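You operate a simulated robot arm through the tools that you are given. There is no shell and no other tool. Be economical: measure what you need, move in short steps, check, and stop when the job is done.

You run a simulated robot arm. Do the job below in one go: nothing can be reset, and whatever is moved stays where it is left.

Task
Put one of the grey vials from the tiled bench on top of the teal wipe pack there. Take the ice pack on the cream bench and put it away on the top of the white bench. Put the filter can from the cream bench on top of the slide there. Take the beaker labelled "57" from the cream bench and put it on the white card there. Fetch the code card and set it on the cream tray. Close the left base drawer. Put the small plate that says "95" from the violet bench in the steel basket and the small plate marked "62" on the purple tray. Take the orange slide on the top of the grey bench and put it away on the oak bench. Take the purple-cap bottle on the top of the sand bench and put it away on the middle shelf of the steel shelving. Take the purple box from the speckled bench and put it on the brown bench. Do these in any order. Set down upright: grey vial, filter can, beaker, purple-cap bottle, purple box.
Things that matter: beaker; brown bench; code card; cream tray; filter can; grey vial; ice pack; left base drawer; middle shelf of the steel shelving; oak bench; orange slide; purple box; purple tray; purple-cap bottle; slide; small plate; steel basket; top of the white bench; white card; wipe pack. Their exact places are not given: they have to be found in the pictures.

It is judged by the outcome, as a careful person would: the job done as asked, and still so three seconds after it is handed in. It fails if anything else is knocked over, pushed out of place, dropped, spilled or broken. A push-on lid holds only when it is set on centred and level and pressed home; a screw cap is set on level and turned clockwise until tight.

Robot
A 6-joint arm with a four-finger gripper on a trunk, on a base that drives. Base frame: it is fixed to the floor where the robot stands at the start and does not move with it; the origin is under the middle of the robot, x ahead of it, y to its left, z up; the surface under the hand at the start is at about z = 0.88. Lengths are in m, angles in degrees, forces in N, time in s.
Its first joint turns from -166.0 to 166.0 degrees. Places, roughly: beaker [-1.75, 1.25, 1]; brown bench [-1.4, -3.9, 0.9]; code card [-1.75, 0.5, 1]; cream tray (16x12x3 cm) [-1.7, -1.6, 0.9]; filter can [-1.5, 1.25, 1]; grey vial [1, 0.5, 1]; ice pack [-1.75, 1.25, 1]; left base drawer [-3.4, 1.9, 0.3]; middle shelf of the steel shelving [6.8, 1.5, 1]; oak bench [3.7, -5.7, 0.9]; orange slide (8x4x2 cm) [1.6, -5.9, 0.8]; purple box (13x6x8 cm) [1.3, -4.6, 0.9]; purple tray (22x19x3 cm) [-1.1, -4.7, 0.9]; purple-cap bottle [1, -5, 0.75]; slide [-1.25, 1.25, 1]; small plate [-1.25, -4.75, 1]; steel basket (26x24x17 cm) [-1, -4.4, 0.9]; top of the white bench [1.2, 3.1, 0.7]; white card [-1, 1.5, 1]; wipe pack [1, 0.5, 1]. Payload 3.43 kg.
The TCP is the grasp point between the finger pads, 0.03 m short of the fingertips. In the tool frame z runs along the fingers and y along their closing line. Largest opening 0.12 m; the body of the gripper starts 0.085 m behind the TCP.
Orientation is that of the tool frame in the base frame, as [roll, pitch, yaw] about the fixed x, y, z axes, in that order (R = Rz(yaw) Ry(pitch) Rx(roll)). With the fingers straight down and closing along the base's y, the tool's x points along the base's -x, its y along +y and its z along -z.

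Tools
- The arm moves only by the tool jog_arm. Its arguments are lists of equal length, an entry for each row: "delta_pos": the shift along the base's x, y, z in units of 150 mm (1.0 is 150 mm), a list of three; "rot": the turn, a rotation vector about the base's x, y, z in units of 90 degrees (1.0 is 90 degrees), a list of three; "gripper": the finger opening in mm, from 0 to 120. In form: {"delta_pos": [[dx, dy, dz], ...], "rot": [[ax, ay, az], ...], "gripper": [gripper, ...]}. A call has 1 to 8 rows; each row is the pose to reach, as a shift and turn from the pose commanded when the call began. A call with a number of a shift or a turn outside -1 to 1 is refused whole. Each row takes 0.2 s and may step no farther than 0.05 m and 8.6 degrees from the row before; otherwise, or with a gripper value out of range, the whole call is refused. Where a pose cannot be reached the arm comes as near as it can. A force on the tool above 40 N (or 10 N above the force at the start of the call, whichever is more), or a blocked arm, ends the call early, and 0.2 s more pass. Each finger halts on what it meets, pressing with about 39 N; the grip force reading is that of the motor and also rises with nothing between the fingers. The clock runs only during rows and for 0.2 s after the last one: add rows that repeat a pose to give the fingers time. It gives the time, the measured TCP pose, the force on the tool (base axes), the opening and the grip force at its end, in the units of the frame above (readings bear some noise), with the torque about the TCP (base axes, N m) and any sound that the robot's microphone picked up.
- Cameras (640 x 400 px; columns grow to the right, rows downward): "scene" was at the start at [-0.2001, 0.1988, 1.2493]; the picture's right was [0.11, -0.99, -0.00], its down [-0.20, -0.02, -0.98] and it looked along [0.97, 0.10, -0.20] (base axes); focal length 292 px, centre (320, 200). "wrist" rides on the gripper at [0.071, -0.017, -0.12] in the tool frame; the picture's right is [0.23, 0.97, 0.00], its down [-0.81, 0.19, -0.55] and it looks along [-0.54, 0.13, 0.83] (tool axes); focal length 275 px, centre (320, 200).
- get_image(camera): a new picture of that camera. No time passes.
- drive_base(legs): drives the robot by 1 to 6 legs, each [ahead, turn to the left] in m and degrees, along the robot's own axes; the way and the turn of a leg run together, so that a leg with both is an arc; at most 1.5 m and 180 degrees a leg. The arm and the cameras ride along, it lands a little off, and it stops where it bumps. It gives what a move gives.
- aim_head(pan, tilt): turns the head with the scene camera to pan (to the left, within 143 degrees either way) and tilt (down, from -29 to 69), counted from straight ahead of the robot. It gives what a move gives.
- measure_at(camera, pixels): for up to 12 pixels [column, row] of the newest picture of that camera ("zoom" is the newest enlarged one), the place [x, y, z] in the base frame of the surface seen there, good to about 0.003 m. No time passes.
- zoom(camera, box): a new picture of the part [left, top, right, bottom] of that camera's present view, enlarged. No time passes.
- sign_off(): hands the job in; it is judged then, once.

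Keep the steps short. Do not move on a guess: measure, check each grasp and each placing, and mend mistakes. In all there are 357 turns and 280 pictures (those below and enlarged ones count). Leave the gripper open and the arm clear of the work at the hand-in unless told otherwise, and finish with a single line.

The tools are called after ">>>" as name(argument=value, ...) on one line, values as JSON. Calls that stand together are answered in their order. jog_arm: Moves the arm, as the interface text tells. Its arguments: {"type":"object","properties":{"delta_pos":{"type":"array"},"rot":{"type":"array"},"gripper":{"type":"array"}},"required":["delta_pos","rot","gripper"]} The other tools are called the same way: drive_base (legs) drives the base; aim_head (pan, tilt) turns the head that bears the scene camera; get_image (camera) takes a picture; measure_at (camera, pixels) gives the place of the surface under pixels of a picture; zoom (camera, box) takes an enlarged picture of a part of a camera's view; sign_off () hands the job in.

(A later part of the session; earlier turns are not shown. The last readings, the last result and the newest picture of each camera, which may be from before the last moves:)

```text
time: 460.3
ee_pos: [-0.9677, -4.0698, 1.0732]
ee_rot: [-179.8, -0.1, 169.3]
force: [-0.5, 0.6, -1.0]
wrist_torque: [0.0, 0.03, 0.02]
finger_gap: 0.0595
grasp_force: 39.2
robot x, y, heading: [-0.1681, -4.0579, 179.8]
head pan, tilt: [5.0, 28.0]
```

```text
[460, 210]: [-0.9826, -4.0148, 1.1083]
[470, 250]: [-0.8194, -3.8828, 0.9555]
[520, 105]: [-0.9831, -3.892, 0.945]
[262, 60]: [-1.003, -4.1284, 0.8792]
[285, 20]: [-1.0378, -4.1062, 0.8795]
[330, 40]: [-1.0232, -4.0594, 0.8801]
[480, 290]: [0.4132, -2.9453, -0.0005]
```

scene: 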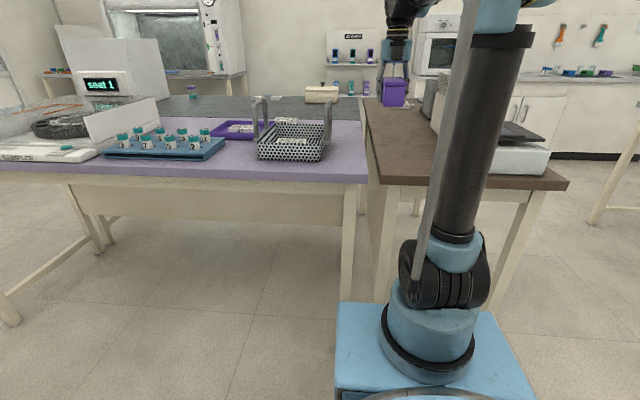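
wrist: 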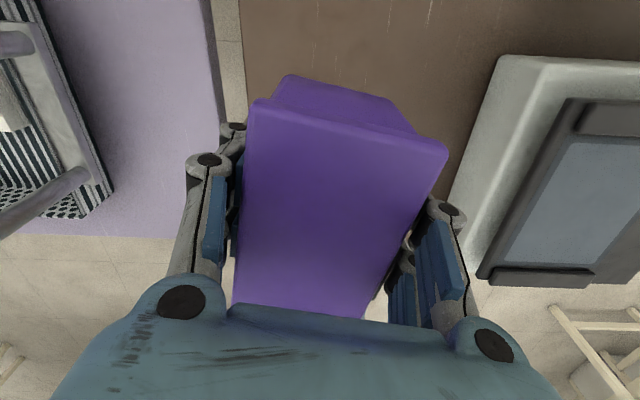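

>>> jog_arm(delta_pos=[[0, 0.1, -0.25], [0, 0.1, -0.5], [0, 0.1, -0.75], [0, 0.1, -1]], rot=[[0, 0, 0], [0, 0, 0], [0, 0, 0], [0, 0, 0]], gripper=[30, 30, 30, 30])

>>> jog_arm(delta_pos=[[0, 0, -0.04], [0, 0, -0.06], [0, 0, -0.075]], rot=[[0, 0, 0], [0, 0, 0], [0, 0, 0]], gripper=[30, 30, 30])

```text
time: 461.3
ee_pos: [-0.9677, -4.0549, 0.9224]
ee_rot: [-179.8, -0.2, 169.3]
force: [0.0, 0.6, -1.2]
wrist_torque: [0.01, 0.06, 0.0]
finger_gap: 0.0592
grasp_force: 38.9
robot x, y, heading: [-0.1639, -4.0626, 179.9]
head pan, tilt: [5.0, 28.0]
```

```text
time: 462.1
ee_pos: [-0.9686, -4.0543, 0.9117]
ee_rot: [-179.8, -0.2, 169.3]
force: [-0.3, 0.2, -0.7]
wrist_torque: [0.01, 0.03, 0.0]
finger_gap: 0.0596
grasp_force: 39.0
robot x, y, heading: [-0.1703, -4.0604, 179.7]
head pan, tilt: [5.0, 28.0]
```

>>> jog_arm(delta_pos=[[0, 0, -0.01], [0, 0, -0.02], [0, 0, -0.028]], rot=[[0, 0, 0], [0, 0, 0], [0, 0, 0]], gripper=[30, 30, 30])

```text
time: 462.9
ee_pos: [-0.9676, -4.0554, 0.909]
ee_rot: [-179.9, -0.1, 169.2]
force: [-4.0, -1.6, 14.6]
wrist_torque: [-0.2, -1.05, -0.1]
finger_gap: 0.0597
grasp_force: 38.9
robot x, y, heading: [-0.1681, -4.0609, 179.6]
head pan, tilt: [5.0, 28.0]
```

It is down. Release and lift.

>>> jog_arm(delta_pos=[[0, 0, 0.006], [0, 0, 0.006], [0, 0, 0.006], [0, 0, 0.3], [0, 0, 0.6], [0, 0, 0.9]], rot=[[0, 0, 0], [0, 0, 0], [0, 0, 0], [0, 0, 0], [0, 0, 0], [0, 0, 0]], gripper=[80, 85, 85, 85, 85, 85])

>>> jog_arm(delta_pos=[[0, 0, 0.3], [0, 0, 0.6], [0.2, 0, 0.8], [0.4, 0, 1], [0.65, 0, 1]], rot=[[0, 0, 0], [0, 0, 0], [0, 0, 0], [0, 0, 0], [0, 0, 0]], gripper=[85, 85, 85, 85, 85])

>>> get_image(camera="scene")

```text
time: 464.3
ee_pos: [-0.9671, -4.0547, 1.0437]
ee_rot: [-179.8, -0.2, 169.1]
force: [-0.2, -0.4, 0.4]
wrist_torque: [0.01, 0.02, -0.04]
finger_gap: 0.0849
grasp_force: 0.2
robot x, y, heading: [-0.1681, -4.0591, 179.9]
head pan, tilt: [5.0, 28.0]
```

```text
time: 465.5
ee_pos: [-0.8709, -4.053, 1.1925]
ee_rot: [-179.8, -0.2, 169.2]
force: [-1.1, 0.5, -0.5]
wrist_torque: [-0.03, -0.06, 0.0]
finger_gap: 0.0848
grasp_force: 0.1
robot x, y, heading: [-0.1665, -4.062, 180.0]
head pan, tilt: [5.0, 28.0]
```

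```text
135 pictures are left
```

scene: 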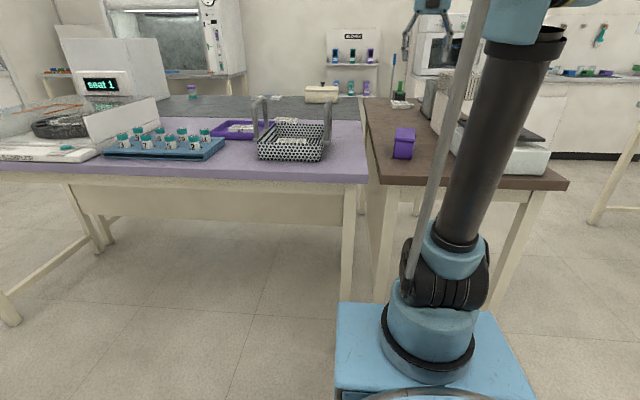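

The purple box is upright on the brown bench. Next I'll look at the sand and grey benches.

>>> drive_base(legs=[[-0.05, 0], [0, 90], [1.0, 0], [0, 90]])

>>> aim_head(pan=-5, tilt=25)

>>> get_image(camera="scene")

```text
time: 480.0
ee_pos: [0.5872, -5.0698, 1.1944]
ee_rot: [-179.9, -0.3, -10.5]
force: [-0.9, -0.5, -0.1]
wrist_torque: [0.02, -0.03, 0.01]
finger_gap: 0.0852
grasp_force: 0.0
robot x, y, heading: [-0.1117, -5.0774, 0.0]
head pan, tilt: [5.0, 28.0]
```

```text
time: 480.7
ee_pos: [0.5725, -5.0696, 1.2008]
ee_rot: [-179.7, -0.9, -10.3]
force: [0.6, 0.0, 0.3]
wrist_torque: [0.03, 0.0, 0.0]
finger_gap: 0.0849
grasp_force: 0.1
robot x, y, heading: [-0.1121, -5.0794, 0.4]
head pan, tilt: [-5.0, 25.0]
```

```text
134 pictures are left
```

scene: 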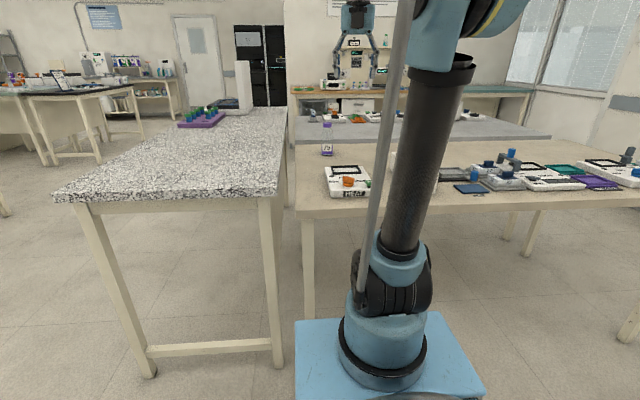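

>>> zoom(camera="scene", box=[280, 90, 640, 230])

>>> measure_at(camera="scene", pixels=[[326, 128], [326, 147], [327, 153], [350, 165], [300, 205], [357, 118], [300, 139], [550, 136], [300, 120], [630, 200]])

```text
1.78 times, centred on (460, 160) of scene
```

zoom: 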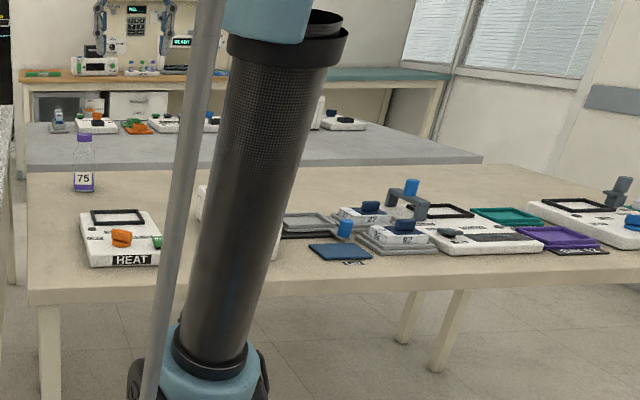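

```text
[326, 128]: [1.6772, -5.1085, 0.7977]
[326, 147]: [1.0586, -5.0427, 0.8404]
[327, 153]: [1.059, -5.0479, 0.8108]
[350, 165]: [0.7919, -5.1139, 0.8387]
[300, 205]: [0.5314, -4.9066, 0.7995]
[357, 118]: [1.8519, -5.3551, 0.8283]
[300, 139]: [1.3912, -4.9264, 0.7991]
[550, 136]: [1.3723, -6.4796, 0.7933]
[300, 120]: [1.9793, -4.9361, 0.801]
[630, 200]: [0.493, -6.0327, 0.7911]
```

The purple-cap bottle ("75") stands at about (1.07, -5.045) on the sand bench (z 0.80). It must go onto a shelf, so I'll grasp it with the tool tilted forward. First I turn the wrist to yaw 180.

>>> jog_arm(delta_pos=[[0, 0, 0], [0, 0, 0], [0, 0, 0], [0, 0, 0], [0, 0, 0], [0, 0, 0], [0, 0, 0], [0, 0, 0]], rot=[[0, 0, -0.094], [0, 0, -0.188], [0, 0, -0.282], [0, 0, -0.376], [0, 0, -0.47], [0, 0, -0.564], [0, 0, -0.658], [0, 0, -0.752]], gripper=[85, 85, 85, 85, 85, 85, 85, 85])

>>> jog_arm(delta_pos=[[0, 0, 0], [0, 0, 0], [0, 0, 0], [0, 0, 0], [0, 0, 0], [0, 0, 0], [0, 0, 0], [0, 0, 0]], rot=[[0, 0, -0.094], [0, 0, -0.188], [0, 0, -0.282], [0, 0, -0.376], [0, 0, -0.47], [0, 0, -0.564], [0, 0, -0.658], [0, 0, -0.752]], gripper=[85, 85, 85, 85, 85, 85, 85, 85])

>>> jog_arm(delta_pos=[[0, 0, 0], [0, 0, 0], [0, 0, 0], [0, 0, 0]], rot=[[0, 0, -0.094], [0, 0, -0.188], [0, 0, -0.282], [0, 0, -0.376]], gripper=[85, 85, 85, 85])

>>> drive_base(legs=[[0.18, 0]])

>>> get_image(camera="wrist")

>>> get_image(camera="scene")

```text
time: 482.5
ee_pos: [0.5725, -5.0691, 1.2004]
ee_rot: [-179.8, -1.0, -78.3]
force: [0.1, -0.4, -0.4]
wrist_torque: [-0.01, 0.0, 0.0]
finger_gap: 0.0851
grasp_force: 0.1
robot x, y, heading: [-0.114, -5.0819, 0.2]
head pan, tilt: [-5.0, 25.0]
```

```text
time: 484.3
ee_pos: [0.5715, -5.0689, 1.2015]
ee_rot: [-179.8, -1.0, -145.9]
force: [0.2, 0.3, -0.4]
wrist_torque: [0.03, 0.0, -0.01]
finger_gap: 0.0849
grasp_force: 0.0
robot x, y, heading: [-0.1175, -5.0773, 0.7]
head pan, tilt: [-5.0, 25.0]
```

```text
time: 485.3
ee_pos: [0.5719, -5.0691, 1.2012]
ee_rot: [-179.8, -1.0, -179.7]
force: [0.5, 0.7, -0.3]
wrist_torque: [0.0, 0.01, 0.0]
finger_gap: 0.0851
grasp_force: 0.1
robot x, y, heading: [-0.1111, -5.0781, 0.3]
head pan, tilt: [-5.0, 25.0]
```

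```text
time: 486.8
ee_pos: [0.7533, -5.0692, 1.2005]
ee_rot: [-179.8, -1.1, -179.7]
force: [1.3, 1.0, -0.3]
wrist_torque: [0.0, 0.03, 0.02]
finger_gap: 0.085
grasp_force: 0.0
robot x, y, heading: [0.0695, -5.0786, 0.2]
head pan, tilt: [-5.0, 25.0]
```

```text
132 pictures are left
```

wrist: 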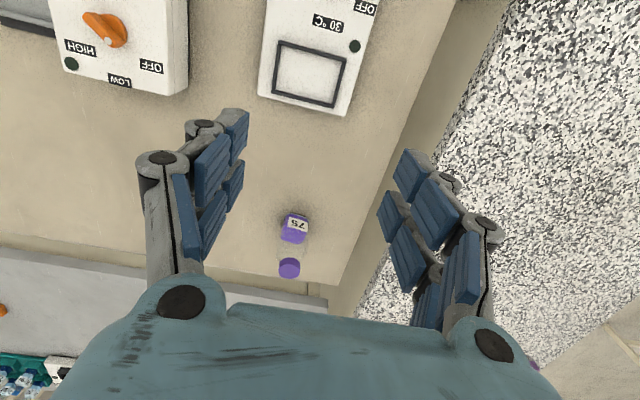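

```text
131 pictures are left
```

scene: 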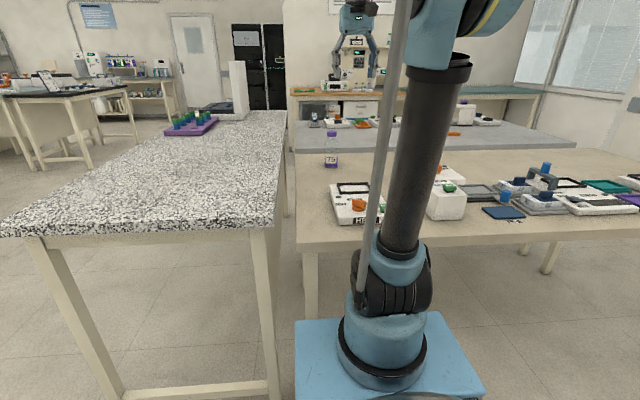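

>>> measure_at(camera="wrist", pixels=[[289, 262], [290, 272], [280, 268], [298, 266], [295, 225], [284, 230], [305, 240], [330, 110], [372, 65]])

>>> measure_at(camera="scene", pixels=[[331, 160], [331, 150], [331, 135], [455, 133], [340, 190], [365, 190], [350, 175], [450, 190]])

>>> zoom(camera="scene", box=[300, 110, 400, 230])

```text
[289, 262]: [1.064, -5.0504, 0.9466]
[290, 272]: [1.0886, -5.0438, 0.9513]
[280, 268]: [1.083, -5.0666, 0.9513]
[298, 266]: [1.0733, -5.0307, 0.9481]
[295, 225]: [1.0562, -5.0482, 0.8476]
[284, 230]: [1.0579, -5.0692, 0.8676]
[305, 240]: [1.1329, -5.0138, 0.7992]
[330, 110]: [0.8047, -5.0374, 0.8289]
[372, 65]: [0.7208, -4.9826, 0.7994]
```

```text
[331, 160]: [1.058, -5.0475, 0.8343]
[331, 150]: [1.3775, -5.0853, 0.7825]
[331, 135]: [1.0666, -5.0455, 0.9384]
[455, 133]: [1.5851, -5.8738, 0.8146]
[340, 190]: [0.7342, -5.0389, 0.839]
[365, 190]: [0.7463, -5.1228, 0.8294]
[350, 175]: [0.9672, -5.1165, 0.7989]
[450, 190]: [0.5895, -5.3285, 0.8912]
```

```text
3.33 times, centred on (350, 170) of scene
```

zoom: 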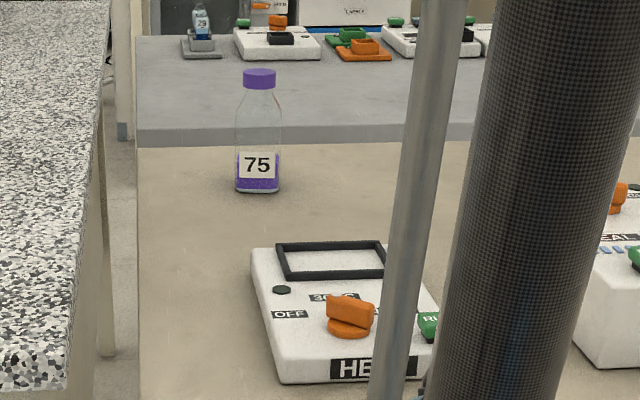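

The bottle's centre is about (1.079, -5.048), z 0.80–0.951, body radius about 0.025. I'll tilt forward 45° and approach.

>>> jog_arm(delta_pos=[[0.14, 0.01, -0.15], [0.28, 0.03, -0.31], [0.42, 0.04, -0.46], [0.56, 0.05, -0.62], [0.7, 0.06, -0.78], [0.84, 0.07, -0.93]], rot=[[0, -0.085, 0], [0, -0.17, 0], [0, -0.255, 0], [0, -0.34, 0], [0, -0.425, 0], [0, -0.511, 0]], gripper=[85, 85, 85, 85, 85, 85])

>>> get_image(camera="wrist")

```text
time: 488.2
ee_pos: [0.865, -5.0606, 1.0687]
ee_rot: [-179.5, 45.8, -179.5]
force: [-1.1, -0.2, 0.2]
wrist_torque: [-0.01, -0.03, 0.01]
finger_gap: 0.085
grasp_force: 0.1
robot x, y, heading: [0.069, -5.08, 0.2]
head pan, tilt: [-5.0, 25.0]
```

```text
129 pictures are left
```

wrist: 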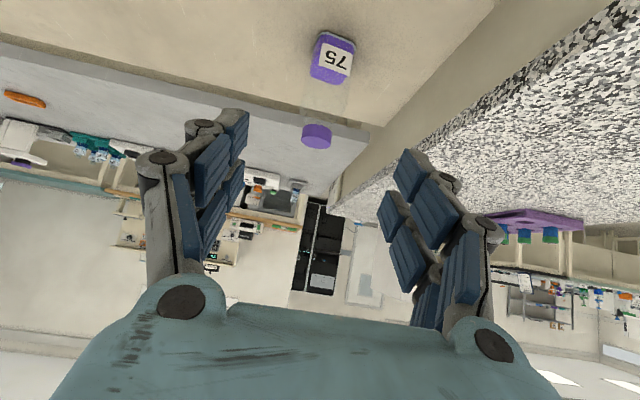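

>>> jog_arm(delta_pos=[[0.22, 0.02, -0.22], [0.44, 0.04, -0.44], [0.66, 0.06, -0.66], [0.82, 0.07, -0.83], [0.95, 0.08, -1]], rot=[[0, 0, 0], [0, 0, 0], [0, 0, 0], [0, 0, 0], [0, 0, 0]], gripper=[85, 85, 85, 85, 85])

>>> get_image(camera="wrist")

>>> get_image(camera="scene")

```text
time: 489.4
ee_pos: [1.007, -5.0471, 0.9205]
ee_rot: [-179.4, 45.7, -179.6]
force: [-0.5, -0.2, 0.4]
wrist_torque: [-0.02, -0.02, -0.02]
finger_gap: 0.085
grasp_force: 0.1
robot x, y, heading: [0.0664, -5.0738, 0.3]
head pan, tilt: [-5.0, 25.0]
```

```text
128 pictures are left
```

wrist: 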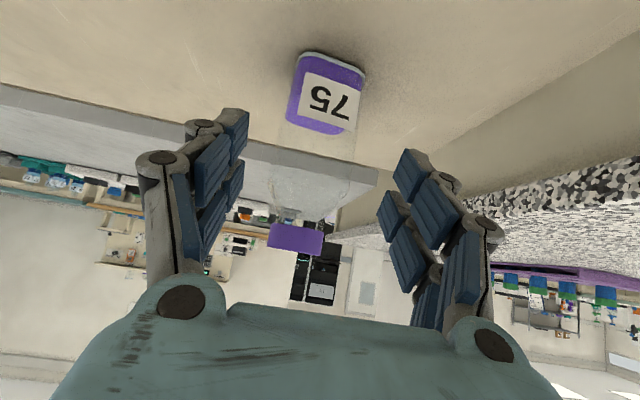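

```text
127 pictures are left
```

scene: 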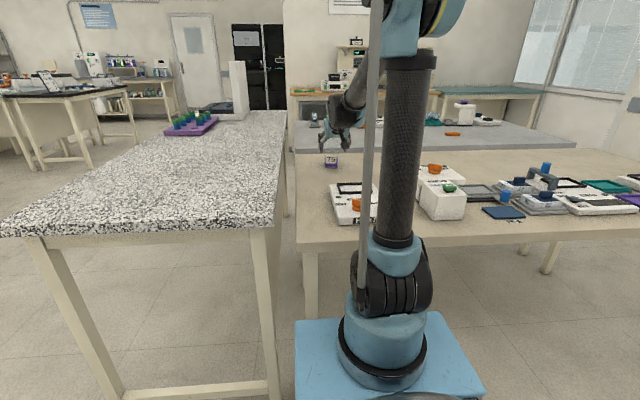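

>>> jog_arm(delta_pos=[[0.15, 0, -0.16], [0.3, -0.005, -0.3], [0.4, -0.005, -0.415], [0.4, -0.005, -0.415]], rot=[[0, 0, 0], [0, 0, 0], [0, 0, 0], [0, 0, 0]], gripper=[85, 85, 85, 85])

>>> get_image(camera="wrist")

```text
time: 490.4
ee_pos: [1.0678, -5.0487, 0.8578]
ee_rot: [-179.5, 45.7, -179.5]
force: [-0.3, 0.3, 0.4]
wrist_torque: [0.02, 0.01, 0.02]
finger_gap: 0.0847
grasp_force: 0.2
robot x, y, heading: [0.0665, -5.08, 0.2]
head pan, tilt: [-5.0, 25.0]
```

```text
126 pictures are left
```

wrist: 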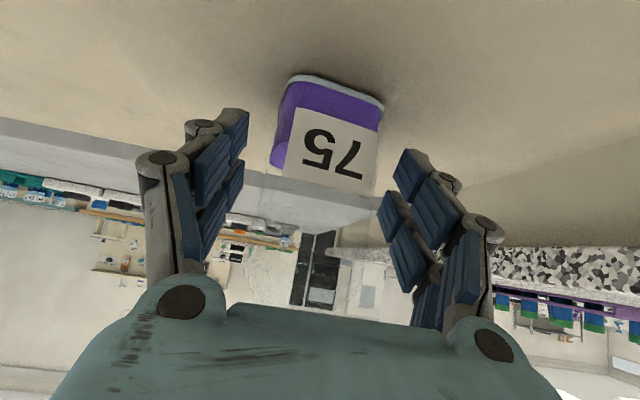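

>>> jog_arm(delta_pos=[[0, 0, 0], [0, 0, 0], [0, 0, 0], [0, 0, 0]], rot=[[0, 0, 0], [0, 0, 0], [0, 0, 0], [0, 0, 0]], gripper=[60, 40, 20, 20])

>>> jog_arm(delta_pos=[[0, 0, 0.2], [0, 0, 0.5], [0, 0, 0.8]], rot=[[0, 0, 0], [0, 0, 0], [0, 0, 0]], gripper=[20, 20, 20])

>>> get_image(camera="wrist")

>>> zoom(camera="scene", box=[280, 60, 420, 180])

```text
time: 491.4
ee_pos: [1.0673, -5.0481, 0.858]
ee_rot: [-179.5, 45.8, -179.5]
force: [1.9, 0.6, 3.6]
wrist_torque: [0.17, -0.1, -0.05]
finger_gap: 0.0593
grasp_force: 39.2
robot x, y, heading: [0.0688, -5.0755, 0.2]
head pan, tilt: [-5.0, 25.0]
```

```text
time: 492.2
ee_pos: [1.0682, -5.0478, 0.9779]
ee_rot: [-179.4, 45.7, -179.5]
force: [0.2, -0.7, -2.2]
wrist_torque: [0.01, 0.06, 0.03]
finger_gap: 0.0598
grasp_force: 38.6
robot x, y, heading: [0.067, -5.0796, 0.4]
head pan, tilt: [-5.0, 25.0]
```

```text
125 pictures are left
```

wrist: 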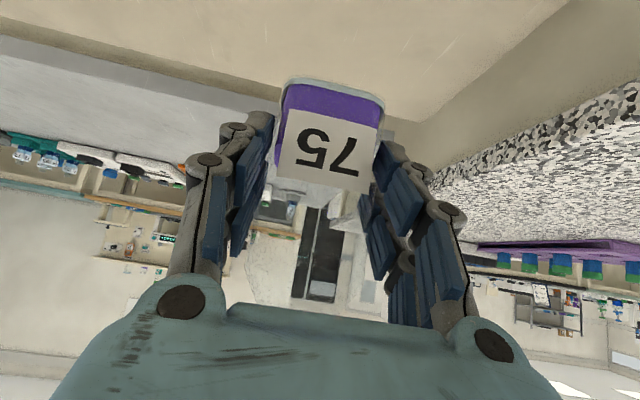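

```text
3.33 times, centred on (350, 120) of scene
```

zoom: 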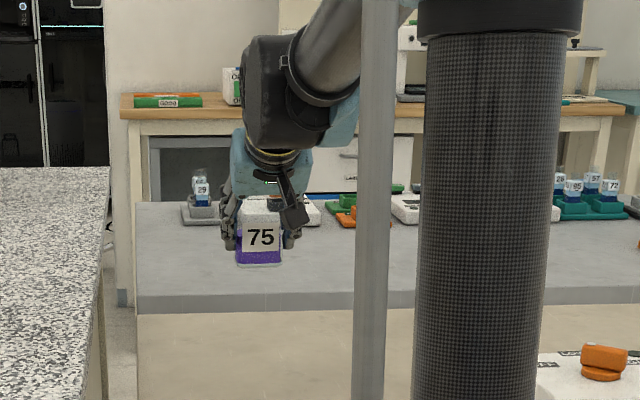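

The bottle is held upright. I'll retract it up and back, then begin the drive north.

>>> jog_arm(delta_pos=[[-0.2, 0, 0.2], [-0.4, 0, 0.4], [-0.6, 0, 0.6], [-0.8, 0, 0.8], [-1, 0, 1]], rot=[[0, 0, 0], [0, 0, 0], [0, 0, 0], [0, 0, 0], [0, 0, 0]], gripper=[20, 20, 20, 20, 20])

>>> jog_arm(delta_pos=[[-0.3, 0, 0.1], [-0.6, 0, 0.2], [-0.9, 0, 0.3]], rot=[[0, 0, 0], [0, 0, 0], [0, 0, 0]], gripper=[20, 20, 20])

>>> drive_base(legs=[[-0.2, 0], [0, 90], [1.5, 0], [1.5, 0]])

```text
time: 493.4
ee_pos: [0.9182, -5.0458, 1.1266]
ee_rot: [-179.3, 45.6, -179.5]
force: [0.7, -0.1, -1.7]
wrist_torque: [-0.01, 0.06, 0.02]
finger_gap: 0.0598
grasp_force: 39.1
robot x, y, heading: [0.0686, -5.0754, 0.2]
head pan, tilt: [-5.0, 25.0]
```

```text
time: 494.2
ee_pos: [0.7835, -5.0462, 1.1725]
ee_rot: [-179.3, 45.6, -179.5]
force: [0.5, -0.6, -1.2]
wrist_torque: [0.03, 0.06, 0.0]
finger_gap: 0.0594
grasp_force: 39.2
robot x, y, heading: [0.0689, -5.0799, 0.2]
head pan, tilt: [-5.0, 25.0]
```

```text
time: 514.5
ee_pos: [-0.2194, -1.3514, 1.1727]
ee_rot: [-179.4, 45.6, -88.9]
force: [-0.6, 0.0, -2.1]
wrist_torque: [-0.03, 0.0, 0.01]
finger_gap: 0.0595
grasp_force: 39.5
robot x, y, heading: [-0.181, -2.0673, 90.7]
head pan, tilt: [-5.0, 25.0]
```

>>> drive_base(legs=[[0, -1.5], [1.5, 0], [1.5, 0], [0.85, 0]])

>>> get_image(camera="scene")

```text
time: 533.7
ee_pos: [-0.1624, 2.4696, 1.182]
ee_rot: [-179.3, 46.4, -90.2]
force: [0.1, -0.4, -1.9]
wrist_torque: [-0.04, 0.02, 0.02]
finger_gap: 0.0594
grasp_force: 38.7
robot x, y, heading: [-0.1429, 1.7641, 89.9]
head pan, tilt: [-5.0, 25.0]
```

```text
123 pictures are left
```

scene: 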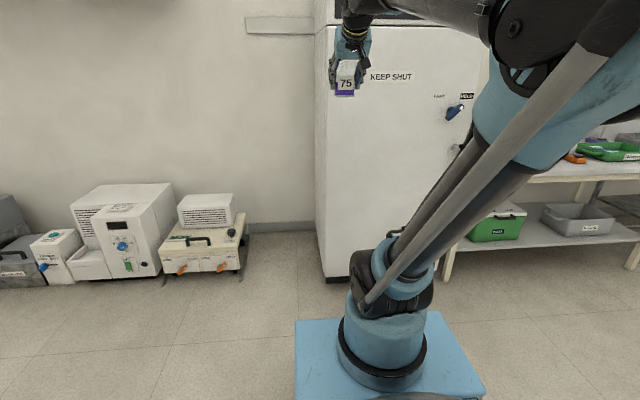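

>>> drive_base(legs=[[0, -90], [1.5, 0], [1.5, 0]])

>>> aim_head(pan=10, tilt=12)

>>> get_image(camera="scene")

```text
time: 552.6
ee_pos: [3.5303, 1.7639, 1.1895]
ee_rot: [-179.3, 47.0, 179.7]
force: [0.0, 0.2, -2.5]
wrist_torque: [0.01, 0.05, -0.01]
finger_gap: 0.0591
grasp_force: 39.5
robot x, y, heading: [2.8399, 1.7454, -0.7]
head pan, tilt: [-5.0, 25.0]
```

```text
time: 553.4
ee_pos: [3.5158, 1.7643, 1.1982]
ee_rot: [-179.4, 47.7, 179.7]
force: [1.1, 0.1, -1.7]
wrist_torque: [0.01, 0.0, 0.01]
finger_gap: 0.0595
grasp_force: 38.9
robot x, y, heading: [2.8414, 1.7433, -0.5]
head pan, tilt: [10.0, 12.0]
```

```text
122 pictures are left
```

scene: 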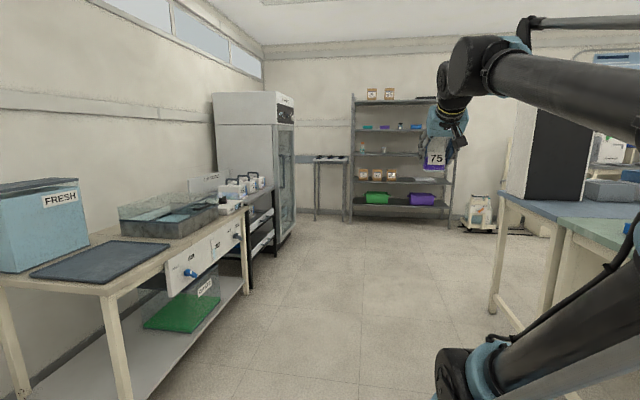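

>>> zoom(camera="scene", box=[310, 70, 510, 240])

>>> measure_at(camera="scene", pixels=[[352, 100], [350, 215], [449, 225], [380, 103], [380, 130], [390, 154], [390, 181], [375, 207], [390, 98], [500, 250], [380, 145]])

```text
2.35 times, centred on (410, 155) of scene
```

zoom: 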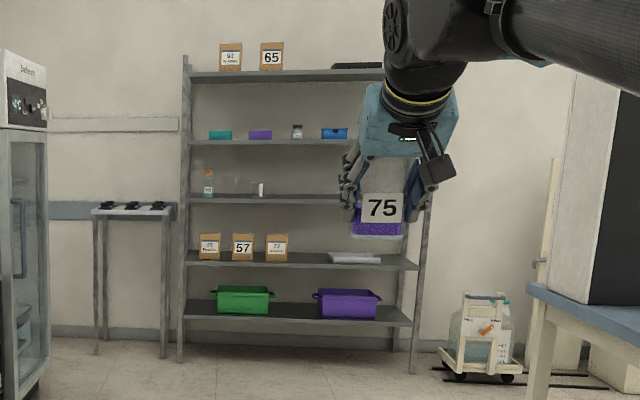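

```text
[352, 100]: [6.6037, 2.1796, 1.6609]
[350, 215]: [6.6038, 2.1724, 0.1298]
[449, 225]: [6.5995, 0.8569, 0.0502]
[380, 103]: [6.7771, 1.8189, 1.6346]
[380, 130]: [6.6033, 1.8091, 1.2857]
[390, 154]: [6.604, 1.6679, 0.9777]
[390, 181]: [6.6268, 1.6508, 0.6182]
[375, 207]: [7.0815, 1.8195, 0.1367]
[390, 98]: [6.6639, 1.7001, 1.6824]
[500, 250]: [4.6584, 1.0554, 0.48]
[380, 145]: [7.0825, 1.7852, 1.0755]
```

The shelving's middle shelf is at z≈0.98 (front edge x=6.60), with the next one at 1.29. I'll drive toward it, heading for y≈1.47.

>>> drive_base(legs=[[0, -4.5], [1.5, 0], [1.3, 0], [0, 5]])

>>> aim_head(pan=8, tilt=12)

>>> get_image(camera="scene")

```text
time: 568.2
ee_pos: [6.2983, 1.5306, 1.197]
ee_rot: [-179.5, 47.7, -179.6]
force: [-0.2, 0.1, -1.8]
wrist_torque: [-0.01, 0.01, 0.02]
finger_gap: 0.0597
grasp_force: 38.7
robot x, y, heading: [5.6238, 1.5024, 0.2]
head pan, tilt: [10.0, 12.0]
```

```text
time: 568.8
ee_pos: [6.2839, 1.531, 1.2053]
ee_rot: [-179.4, 48.3, -179.6]
force: [0.5, 0.4, -2.4]
wrist_torque: [-0.01, 0.02, -0.01]
finger_gap: 0.0594
grasp_force: 39.1
robot x, y, heading: [5.6273, 1.5055, 0.5]
head pan, tilt: [8.0, 12.0]
```

```text
120 pictures are left
```

scene: 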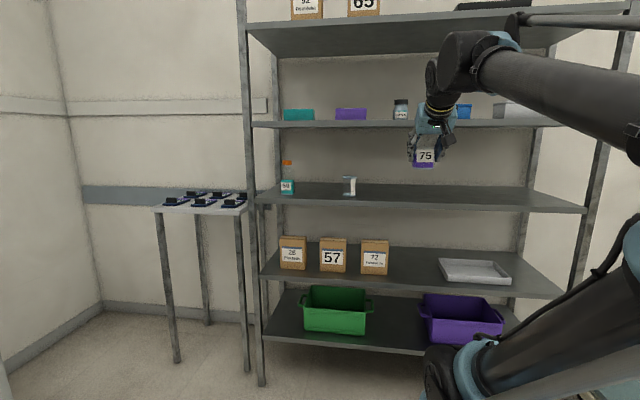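

>>> measure_at(camera="scene", pixels=[[420, 206], [420, 195], [420, 188], [350, 195], [460, 198], [400, 126], [420, 121], [500, 210], [440, 150], [425, 157]])

>>> zoom(camera="scene", box=[330, 80, 540, 230])

```text
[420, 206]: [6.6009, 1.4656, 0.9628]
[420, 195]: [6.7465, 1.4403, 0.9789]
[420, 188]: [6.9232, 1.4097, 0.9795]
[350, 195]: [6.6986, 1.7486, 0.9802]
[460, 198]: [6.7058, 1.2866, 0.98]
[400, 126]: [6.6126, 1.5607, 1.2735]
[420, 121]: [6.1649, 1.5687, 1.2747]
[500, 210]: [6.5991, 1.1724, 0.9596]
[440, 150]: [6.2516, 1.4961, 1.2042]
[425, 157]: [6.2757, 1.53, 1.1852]
```

```text
2.67 times, centred on (435, 155) of scene
```

zoom: 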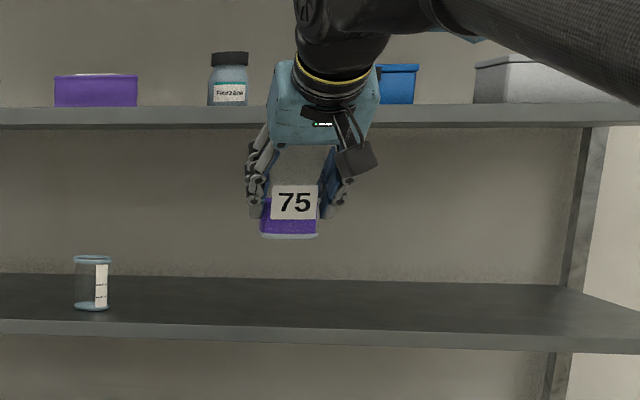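

I'll correct the small tilt and bring the bottle in front of the middle shelf gap at y≈1.45.

>>> jog_arm(delta_pos=[[0.2, -0.11, -0.17], [0.4, -0.22, -0.34], [0.6, -0.33, -0.51], [0.8, -0.44, -0.68], [0.95, -0.53, -0.86]], rot=[[0, 0.006, 0], [0, 0.012, 0], [0, 0.018, 0], [0, 0.024, 0], [0, 0.029, 0]], gripper=[20, 20, 20, 20, 20])

>>> jog_arm(delta_pos=[[0.25, 0, 0], [0.5, 0, 0], [0.75, 0, 0]], rot=[[0, 0, 0], [0, 0, 0], [0, 0, 0]], gripper=[20, 20, 20])

>>> get_image(camera="scene")

>>> get_image(camera="wrist")

```text
time: 570.0
ee_pos: [6.4261, 1.4506, 1.0752]
ee_rot: [-179.5, 45.8, -179.7]
force: [0.1, 0.2, -1.8]
wrist_torque: [0.02, 0.06, 0.0]
finger_gap: 0.0593
grasp_force: 38.7
robot x, y, heading: [5.6265, 1.5019, 0.1]
head pan, tilt: [8.0, 12.0]
```

```text
time: 570.8
ee_pos: [6.5383, 1.45, 1.0765]
ee_rot: [-179.5, 45.9, -179.7]
force: [-1.4, 0.4, -0.9]
wrist_torque: [0.0, -0.03, 0.03]
finger_gap: 0.0596
grasp_force: 38.8
robot x, y, heading: [5.6272, 1.5019, -0.1]
head pan, tilt: [8.0, 12.0]
```

```text
118 pictures are left
```

scene: 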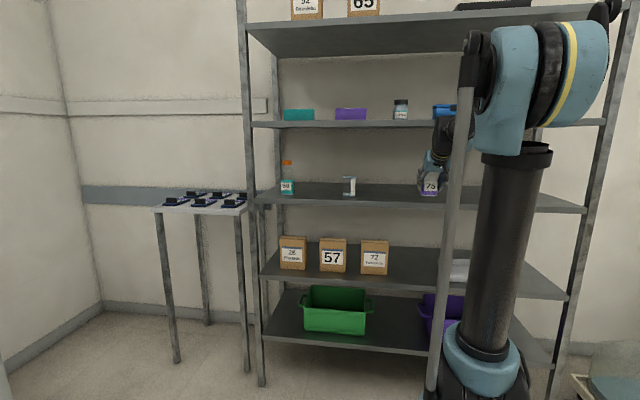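

```text
117 pictures are left
```

wrist: 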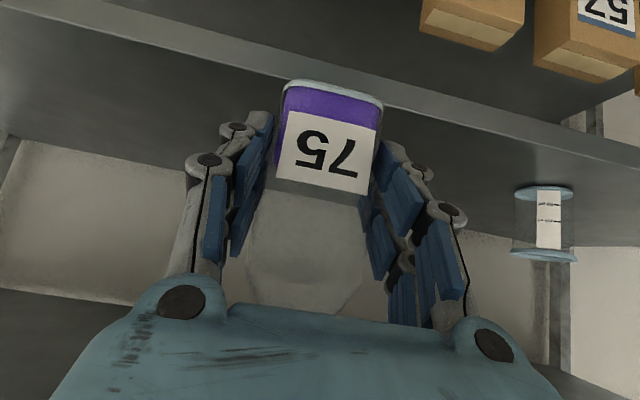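

>>> zoom(camera="scene", box=[380, 80, 500, 220])

>>> measure_at(camera="scene", pixels=[[437, 128], [445, 118], [425, 165], [430, 160], [448, 110], [440, 135]])

```text
2.86 times, centred on (440, 150) of scene
```

zoom: 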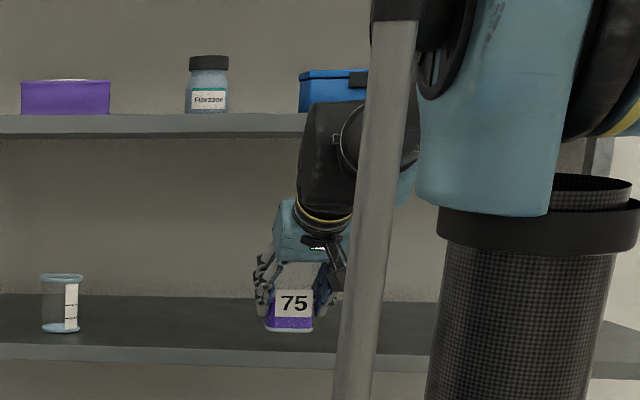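

```text
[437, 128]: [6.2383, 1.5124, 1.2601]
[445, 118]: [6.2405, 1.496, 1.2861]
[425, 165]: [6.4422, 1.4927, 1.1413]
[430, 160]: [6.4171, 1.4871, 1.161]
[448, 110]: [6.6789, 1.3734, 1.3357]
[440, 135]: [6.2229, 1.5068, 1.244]
```

>>> jog_arm(delta_pos=[[0.25, 0, 0], [0.5, 0, 0], [0.75, 0, 0], [0.87, 0, 0]], rot=[[0, 0, 0], [0, 0, 0], [0, 0, 0], [0, 0, 0]], gripper=[20, 20, 20, 20])

>>> jog_arm(delta_pos=[[0, 0, -0.12], [0, 0, -0.2], [0, 0, -0.23]], rot=[[0, 0, 0], [0, 0, 0], [0, 0, 0]], gripper=[20, 20, 20])

>>> zoom(camera="scene", box=[380, 80, 500, 220])

>>> get_image(camera="wrist")

```text
time: 571.8
ee_pos: [6.6702, 1.4504, 1.0762]
ee_rot: [-179.3, 45.8, -179.7]
force: [0.3, 0.1, -1.2]
wrist_torque: [0.01, 0.03, 0.0]
finger_gap: 0.0595
grasp_force: 38.8
robot x, y, heading: [5.6253, 1.501, 0.3]
head pan, tilt: [8.0, 12.0]
```

```text
time: 572.6
ee_pos: [6.6704, 1.4506, 1.0414]
ee_rot: [-179.4, 45.8, -179.7]
force: [-0.8, 0.6, -1.1]
wrist_torque: [0.0, 0.03, 0.0]
finger_gap: 0.0594
grasp_force: 38.9
robot x, y, heading: [5.6199, 1.5021, -0.1]
head pan, tilt: [8.0, 12.0]
```

```text
2.86 times, centred on (440, 150) of scene
```

zoom: 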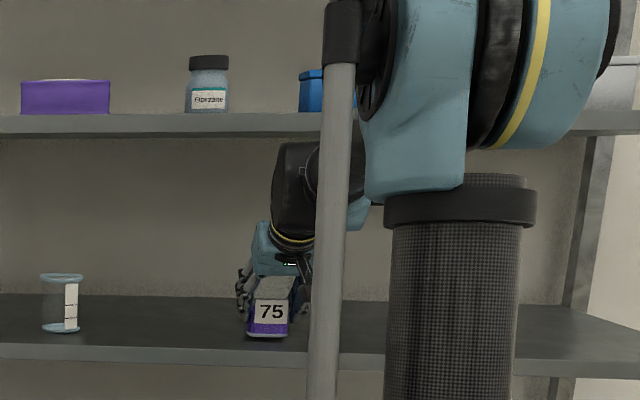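

```text
114 pictures are left
```

wrist: 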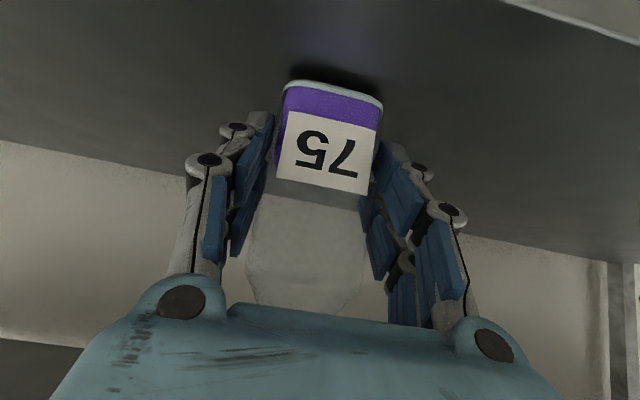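

Nearly down. I'll lower in small steps to contact.

>>> jog_arm(delta_pos=[[0, 0, -0.01], [0, 0, -0.02], [0, 0, -0.028]], rot=[[0, 0, 0], [0, 0, 0], [0, 0, 0]], gripper=[20, 20, 20])

```text
time: 573.4
ee_pos: [6.6696, 1.4515, 1.037]
ee_rot: [-179.5, 45.8, -179.8]
force: [0.4, -0.3, -0.7]
wrist_torque: [0.0, -0.01, -0.02]
finger_gap: 0.0594
grasp_force: 39.1
robot x, y, heading: [5.6254, 1.5015, 0.1]
head pan, tilt: [8.0, 12.0]
```

>>> jog_arm(delta_pos=[[0, 0, -0.008], [0, 0, -0.016], [0, 0, -0.022]], rot=[[0, 0, 0], [0, 0, 0], [0, 0, 0]], gripper=[20, 20, 20])

```text
time: 574.2
ee_pos: [6.6699, 1.4509, 1.0353]
ee_rot: [-179.4, 45.9, -179.8]
force: [7.8, -4.9, 33.9]
wrist_torque: [0.07, -0.77, -0.23]
finger_gap: 0.0596
grasp_force: 39.2
robot x, y, heading: [5.6251, 1.5001, 0.2]
head pan, tilt: [8.0, 12.0]
```

Contact. I'll ease off, open, and back out along the approach line.

>>> jog_arm(delta_pos=[[0, 0, 0.01], [0, 0, 0.01], [0, 0, 0.01], [-0.2, 0, 0.2], [-0.4, 0, 0.35], [-0.6, 0, 0.45], [-0.85, 0, 0.5]], rot=[[0, 0, 0], [0, 0, 0], [0, 0, 0], [0, 0, 0], [0, 0, 0], [0, 0, 0], [0, 0, 0]], gripper=[75, 85, 85, 85, 85, 85, 85])

>>> jog_arm(delta_pos=[[-0.3, 0, 0.1], [-0.6, 0, 0.2], [-0.9, 0, 0.3]], rot=[[0, 0, 0], [0, 0, 0], [0, 0, 0]], gripper=[85, 85, 85])

>>> get_image(camera="scene")

>>> zoom(camera="scene", box=[380, 100, 500, 220])

```text
time: 575.8
ee_pos: [6.5426, 1.4506, 1.1091]
ee_rot: [-179.5, 45.8, -179.6]
force: [0.3, 0.5, -0.4]
wrist_torque: [-0.01, 0.05, -0.03]
finger_gap: 0.0851
grasp_force: 0.1
robot x, y, heading: [5.6263, 1.5024, 0.3]
head pan, tilt: [8.0, 12.0]
```

```text
time: 576.6
ee_pos: [6.4087, 1.4516, 1.1542]
ee_rot: [-179.5, 45.9, -179.7]
force: [0.5, -0.5, 0.0]
wrist_torque: [0.02, 0.0, 0.04]
finger_gap: 0.085
grasp_force: 0.1
robot x, y, heading: [5.6296, 1.5014, -0.1]
head pan, tilt: [8.0, 12.0]
```

```text
113 pictures are left
```

scene: 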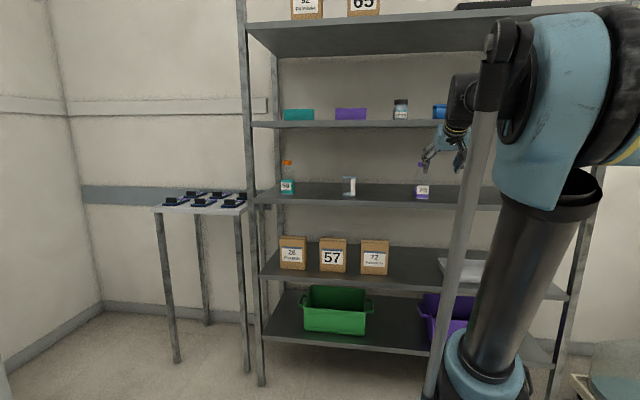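

```text
3.33 times, centred on (440, 160) of scene
```

zoom: 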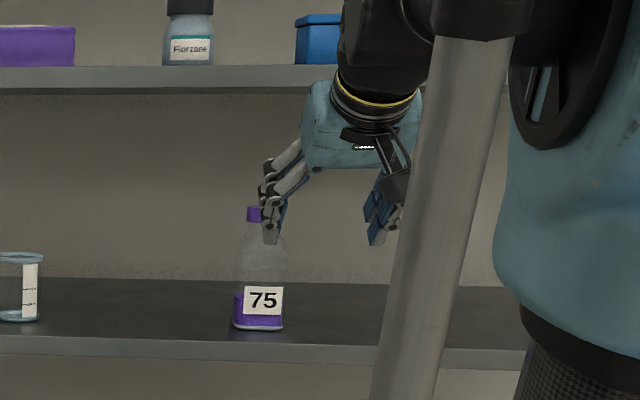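

The bottle stands on the middle shelf. Now I'll level the arm, back off and look south for a route to the grey and oak benches.

>>> jog_arm(delta_pos=[[-0.15, 0, 0.05], [-0.3, 0, 0.1], [-0.45, 0, 0.15], [-0.6, 0, 0.2], [-0.75, 0, 0.25], [-0.9, 0, 0.3]], rot=[[0, 0.085, 0], [0, 0.17, 0], [0, 0.255, 0], [0, 0.34, 0], [0, 0.425, 0], [0, 0.51, 0]], gripper=[85, 85, 85, 85, 85, 85])

>>> drive_base(legs=[[-0.3, 0], [0, -90]])

>>> aim_head(pan=10, tilt=15)

>>> get_image(camera="scene")

```text
time: 578.0
ee_pos: [6.2712, 1.4501, 1.1998]
ee_rot: [-179.7, -0.3, -179.8]
force: [-0.2, 0.1, 0.9]
wrist_torque: [0.02, 0.01, 0.01]
finger_gap: 0.0849
grasp_force: 0.1
robot x, y, heading: [5.6277, 1.5024, -0.2]
head pan, tilt: [8.0, 12.0]
```

```text
time: 584.4
ee_pos: [5.2725, 0.8541, 1.1998]
ee_rot: [-179.7, 0.0, 90.2]
force: [0.0, -1.0, 0.1]
wrist_torque: [0.01, -0.01, 0.0]
finger_gap: 0.0849
grasp_force: 0.0
robot x, y, heading: [5.3339, 1.4997, -89.9]
head pan, tilt: [8.0, 12.0]
```

```text
time: 585.0
ee_pos: [5.2732, 0.8697, 1.2082]
ee_rot: [-179.7, 0.6, 90.2]
force: [0.2, -0.3, -0.5]
wrist_torque: [-0.01, 0.01, -0.02]
finger_gap: 0.0852
grasp_force: 0.1
robot x, y, heading: [5.3349, 1.5005, -90.0]
head pan, tilt: [10.0, 15.0]
```

```text
111 pictures are left
```

scene: 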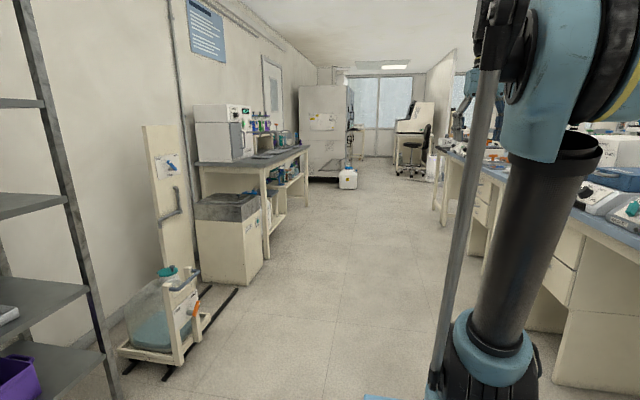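

>>> measure_at(camera="scene", pixels=[[380, 190], [370, 165], [385, 155], [412, 178], [347, 185], [440, 200], [300, 205], [425, 140], [270, 255]])

>>> zoom(camera="scene", box=[290, 50, 480, 220])

```text
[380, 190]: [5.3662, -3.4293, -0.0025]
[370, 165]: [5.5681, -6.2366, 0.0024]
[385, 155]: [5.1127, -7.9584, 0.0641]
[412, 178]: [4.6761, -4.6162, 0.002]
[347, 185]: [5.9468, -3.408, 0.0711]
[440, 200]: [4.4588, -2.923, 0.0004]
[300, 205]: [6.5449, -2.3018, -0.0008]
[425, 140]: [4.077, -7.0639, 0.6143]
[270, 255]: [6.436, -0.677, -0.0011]
```

```text
2.35 times, centred on (385, 135) of scene
```

zoom: 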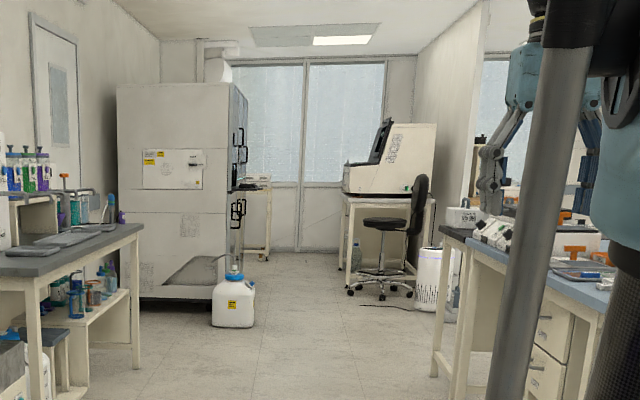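

>>> drive_base(legs=[[1.5, 0], [1.5, 0], [1.4, 0]])

>>> aim_head(pan=-60, tilt=15)

>>> get_image(camera="scene")

```text
time: 606.4
ee_pos: [5.3451, -3.5372, 1.2082]
ee_rot: [-179.8, 0.6, 91.2]
force: [-0.1, -0.1, -0.5]
wrist_torque: [0.01, 0.02, -0.01]
finger_gap: 0.0851
grasp_force: 0.0
robot x, y, heading: [5.3948, -2.9027, -89.0]
head pan, tilt: [10.0, 15.0]
```

```text
time: 607.8
ee_pos: [5.3442, -3.5229, 1.2141]
ee_rot: [-179.8, 1.3, 91.3]
force: [0.8, 1.2, 0.3]
wrist_torque: [-0.01, 0.03, -0.03]
finger_gap: 0.085
grasp_force: 0.1
robot x, y, heading: [5.3956, -2.9028, -89.0]
head pan, tilt: [-60.0, 15.0]
```

```text
109 pictures are left
```

scene: 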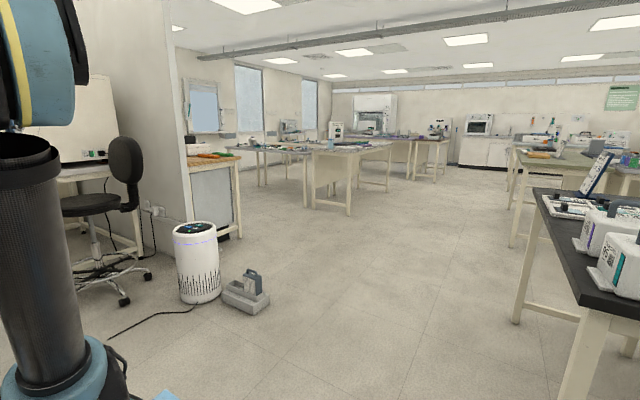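

>>> measure_at(camera="scene", pixels=[[200, 300], [250, 310], [268, 295], [222, 158], [240, 235], [110, 338], [515, 320], [310, 205], [260, 185], [348, 212], [240, 175]])

```text
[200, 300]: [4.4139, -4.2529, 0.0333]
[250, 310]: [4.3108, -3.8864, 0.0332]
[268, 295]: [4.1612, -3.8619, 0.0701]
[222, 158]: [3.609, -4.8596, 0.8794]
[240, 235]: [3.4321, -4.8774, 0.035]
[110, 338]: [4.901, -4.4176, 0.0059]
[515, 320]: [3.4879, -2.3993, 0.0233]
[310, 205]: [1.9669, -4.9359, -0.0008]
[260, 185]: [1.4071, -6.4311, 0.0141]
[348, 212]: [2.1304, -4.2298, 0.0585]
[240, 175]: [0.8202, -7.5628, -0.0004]
```

>>> drive_base(legs=[[0.2, 0], [0, -91], [1.5, 0], [1.32, 0], [0, 90], [1.3, 0]])

>>> aim_head(pan=0, tilt=25)

>>> get_image(camera="scene")

```text
time: 637.8
ee_pos: [2.5305, -5.032, 1.214]
ee_rot: [-179.7, 1.3, 91.0]
force: [-0.6, 0.5, 0.2]
wrist_torque: [-0.02, 0.0, -0.01]
finger_gap: 0.0852
grasp_force: 0.1
robot x, y, heading: [2.5877, -4.4125, -89.0]
head pan, tilt: [-60.0, 15.0]
```

```text
time: 639.1
ee_pos: [2.5293, -5.0175, 1.2216]
ee_rot: [-179.7, 2.1, 90.9]
force: [-0.6, 0.3, -0.4]
wrist_torque: [-0.01, 0.02, 0.02]
finger_gap: 0.0849
grasp_force: 0.1
robot x, y, heading: [2.581, -4.4162, -89.4]
head pan, tilt: [0.0, 25.0]
```

```text
108 pictures are left
```

scene: 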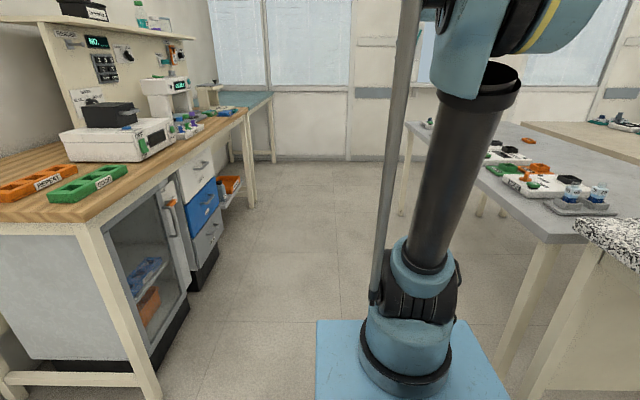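

>>> measure_at(camera="scene", pixels=[[170, 168], [100, 215], [30, 160], [240, 105], [560, 230], [410, 128], [535, 168], [208, 205]])

>>> drive_base(legs=[[1.4, 0], [0, -90]])

>>> aim_head(pan=5, tilt=28)

>>> get_image(camera="scene")

```text
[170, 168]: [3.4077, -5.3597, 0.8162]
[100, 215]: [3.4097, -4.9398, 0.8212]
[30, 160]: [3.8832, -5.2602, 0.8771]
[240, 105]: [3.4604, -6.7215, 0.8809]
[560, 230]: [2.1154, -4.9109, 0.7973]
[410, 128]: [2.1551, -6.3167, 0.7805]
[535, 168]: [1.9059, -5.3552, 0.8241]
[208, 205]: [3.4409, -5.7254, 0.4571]
```

```text
time: 650.5
ee_pos: [1.9992, -5.7662, 1.2221]
ee_rot: [-179.7, 2.0, 1.6]
force: [0.0, 0.4, -1.2]
wrist_torque: [0.01, -0.02, 0.04]
finger_gap: 0.085
grasp_force: 0.0
robot x, y, heading: [2.6047, -5.8275, -178.5]
head pan, tilt: [0.0, 25.0]
```

```text
time: 651.2
ee_pos: [2.0135, -5.7672, 1.2299]
ee_rot: [-179.7, 2.7, 1.6]
force: [0.6, -0.5, 0.1]
wrist_torque: [0.03, 0.01, 0.01]
finger_gap: 0.0847
grasp_force: 0.1
robot x, y, heading: [2.6029, -5.83, -178.5]
head pan, tilt: [5.0, 28.0]
```

```text
107 pictures are left
```

scene: 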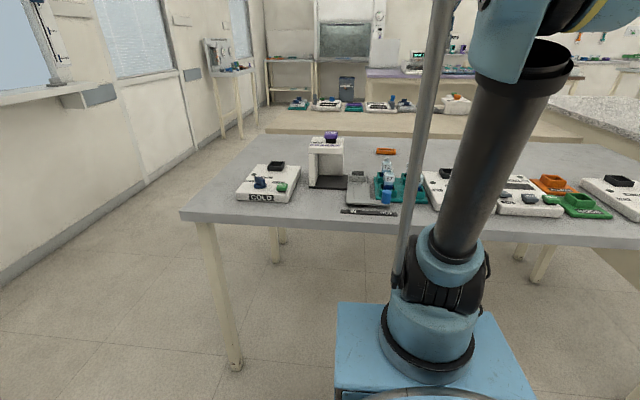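

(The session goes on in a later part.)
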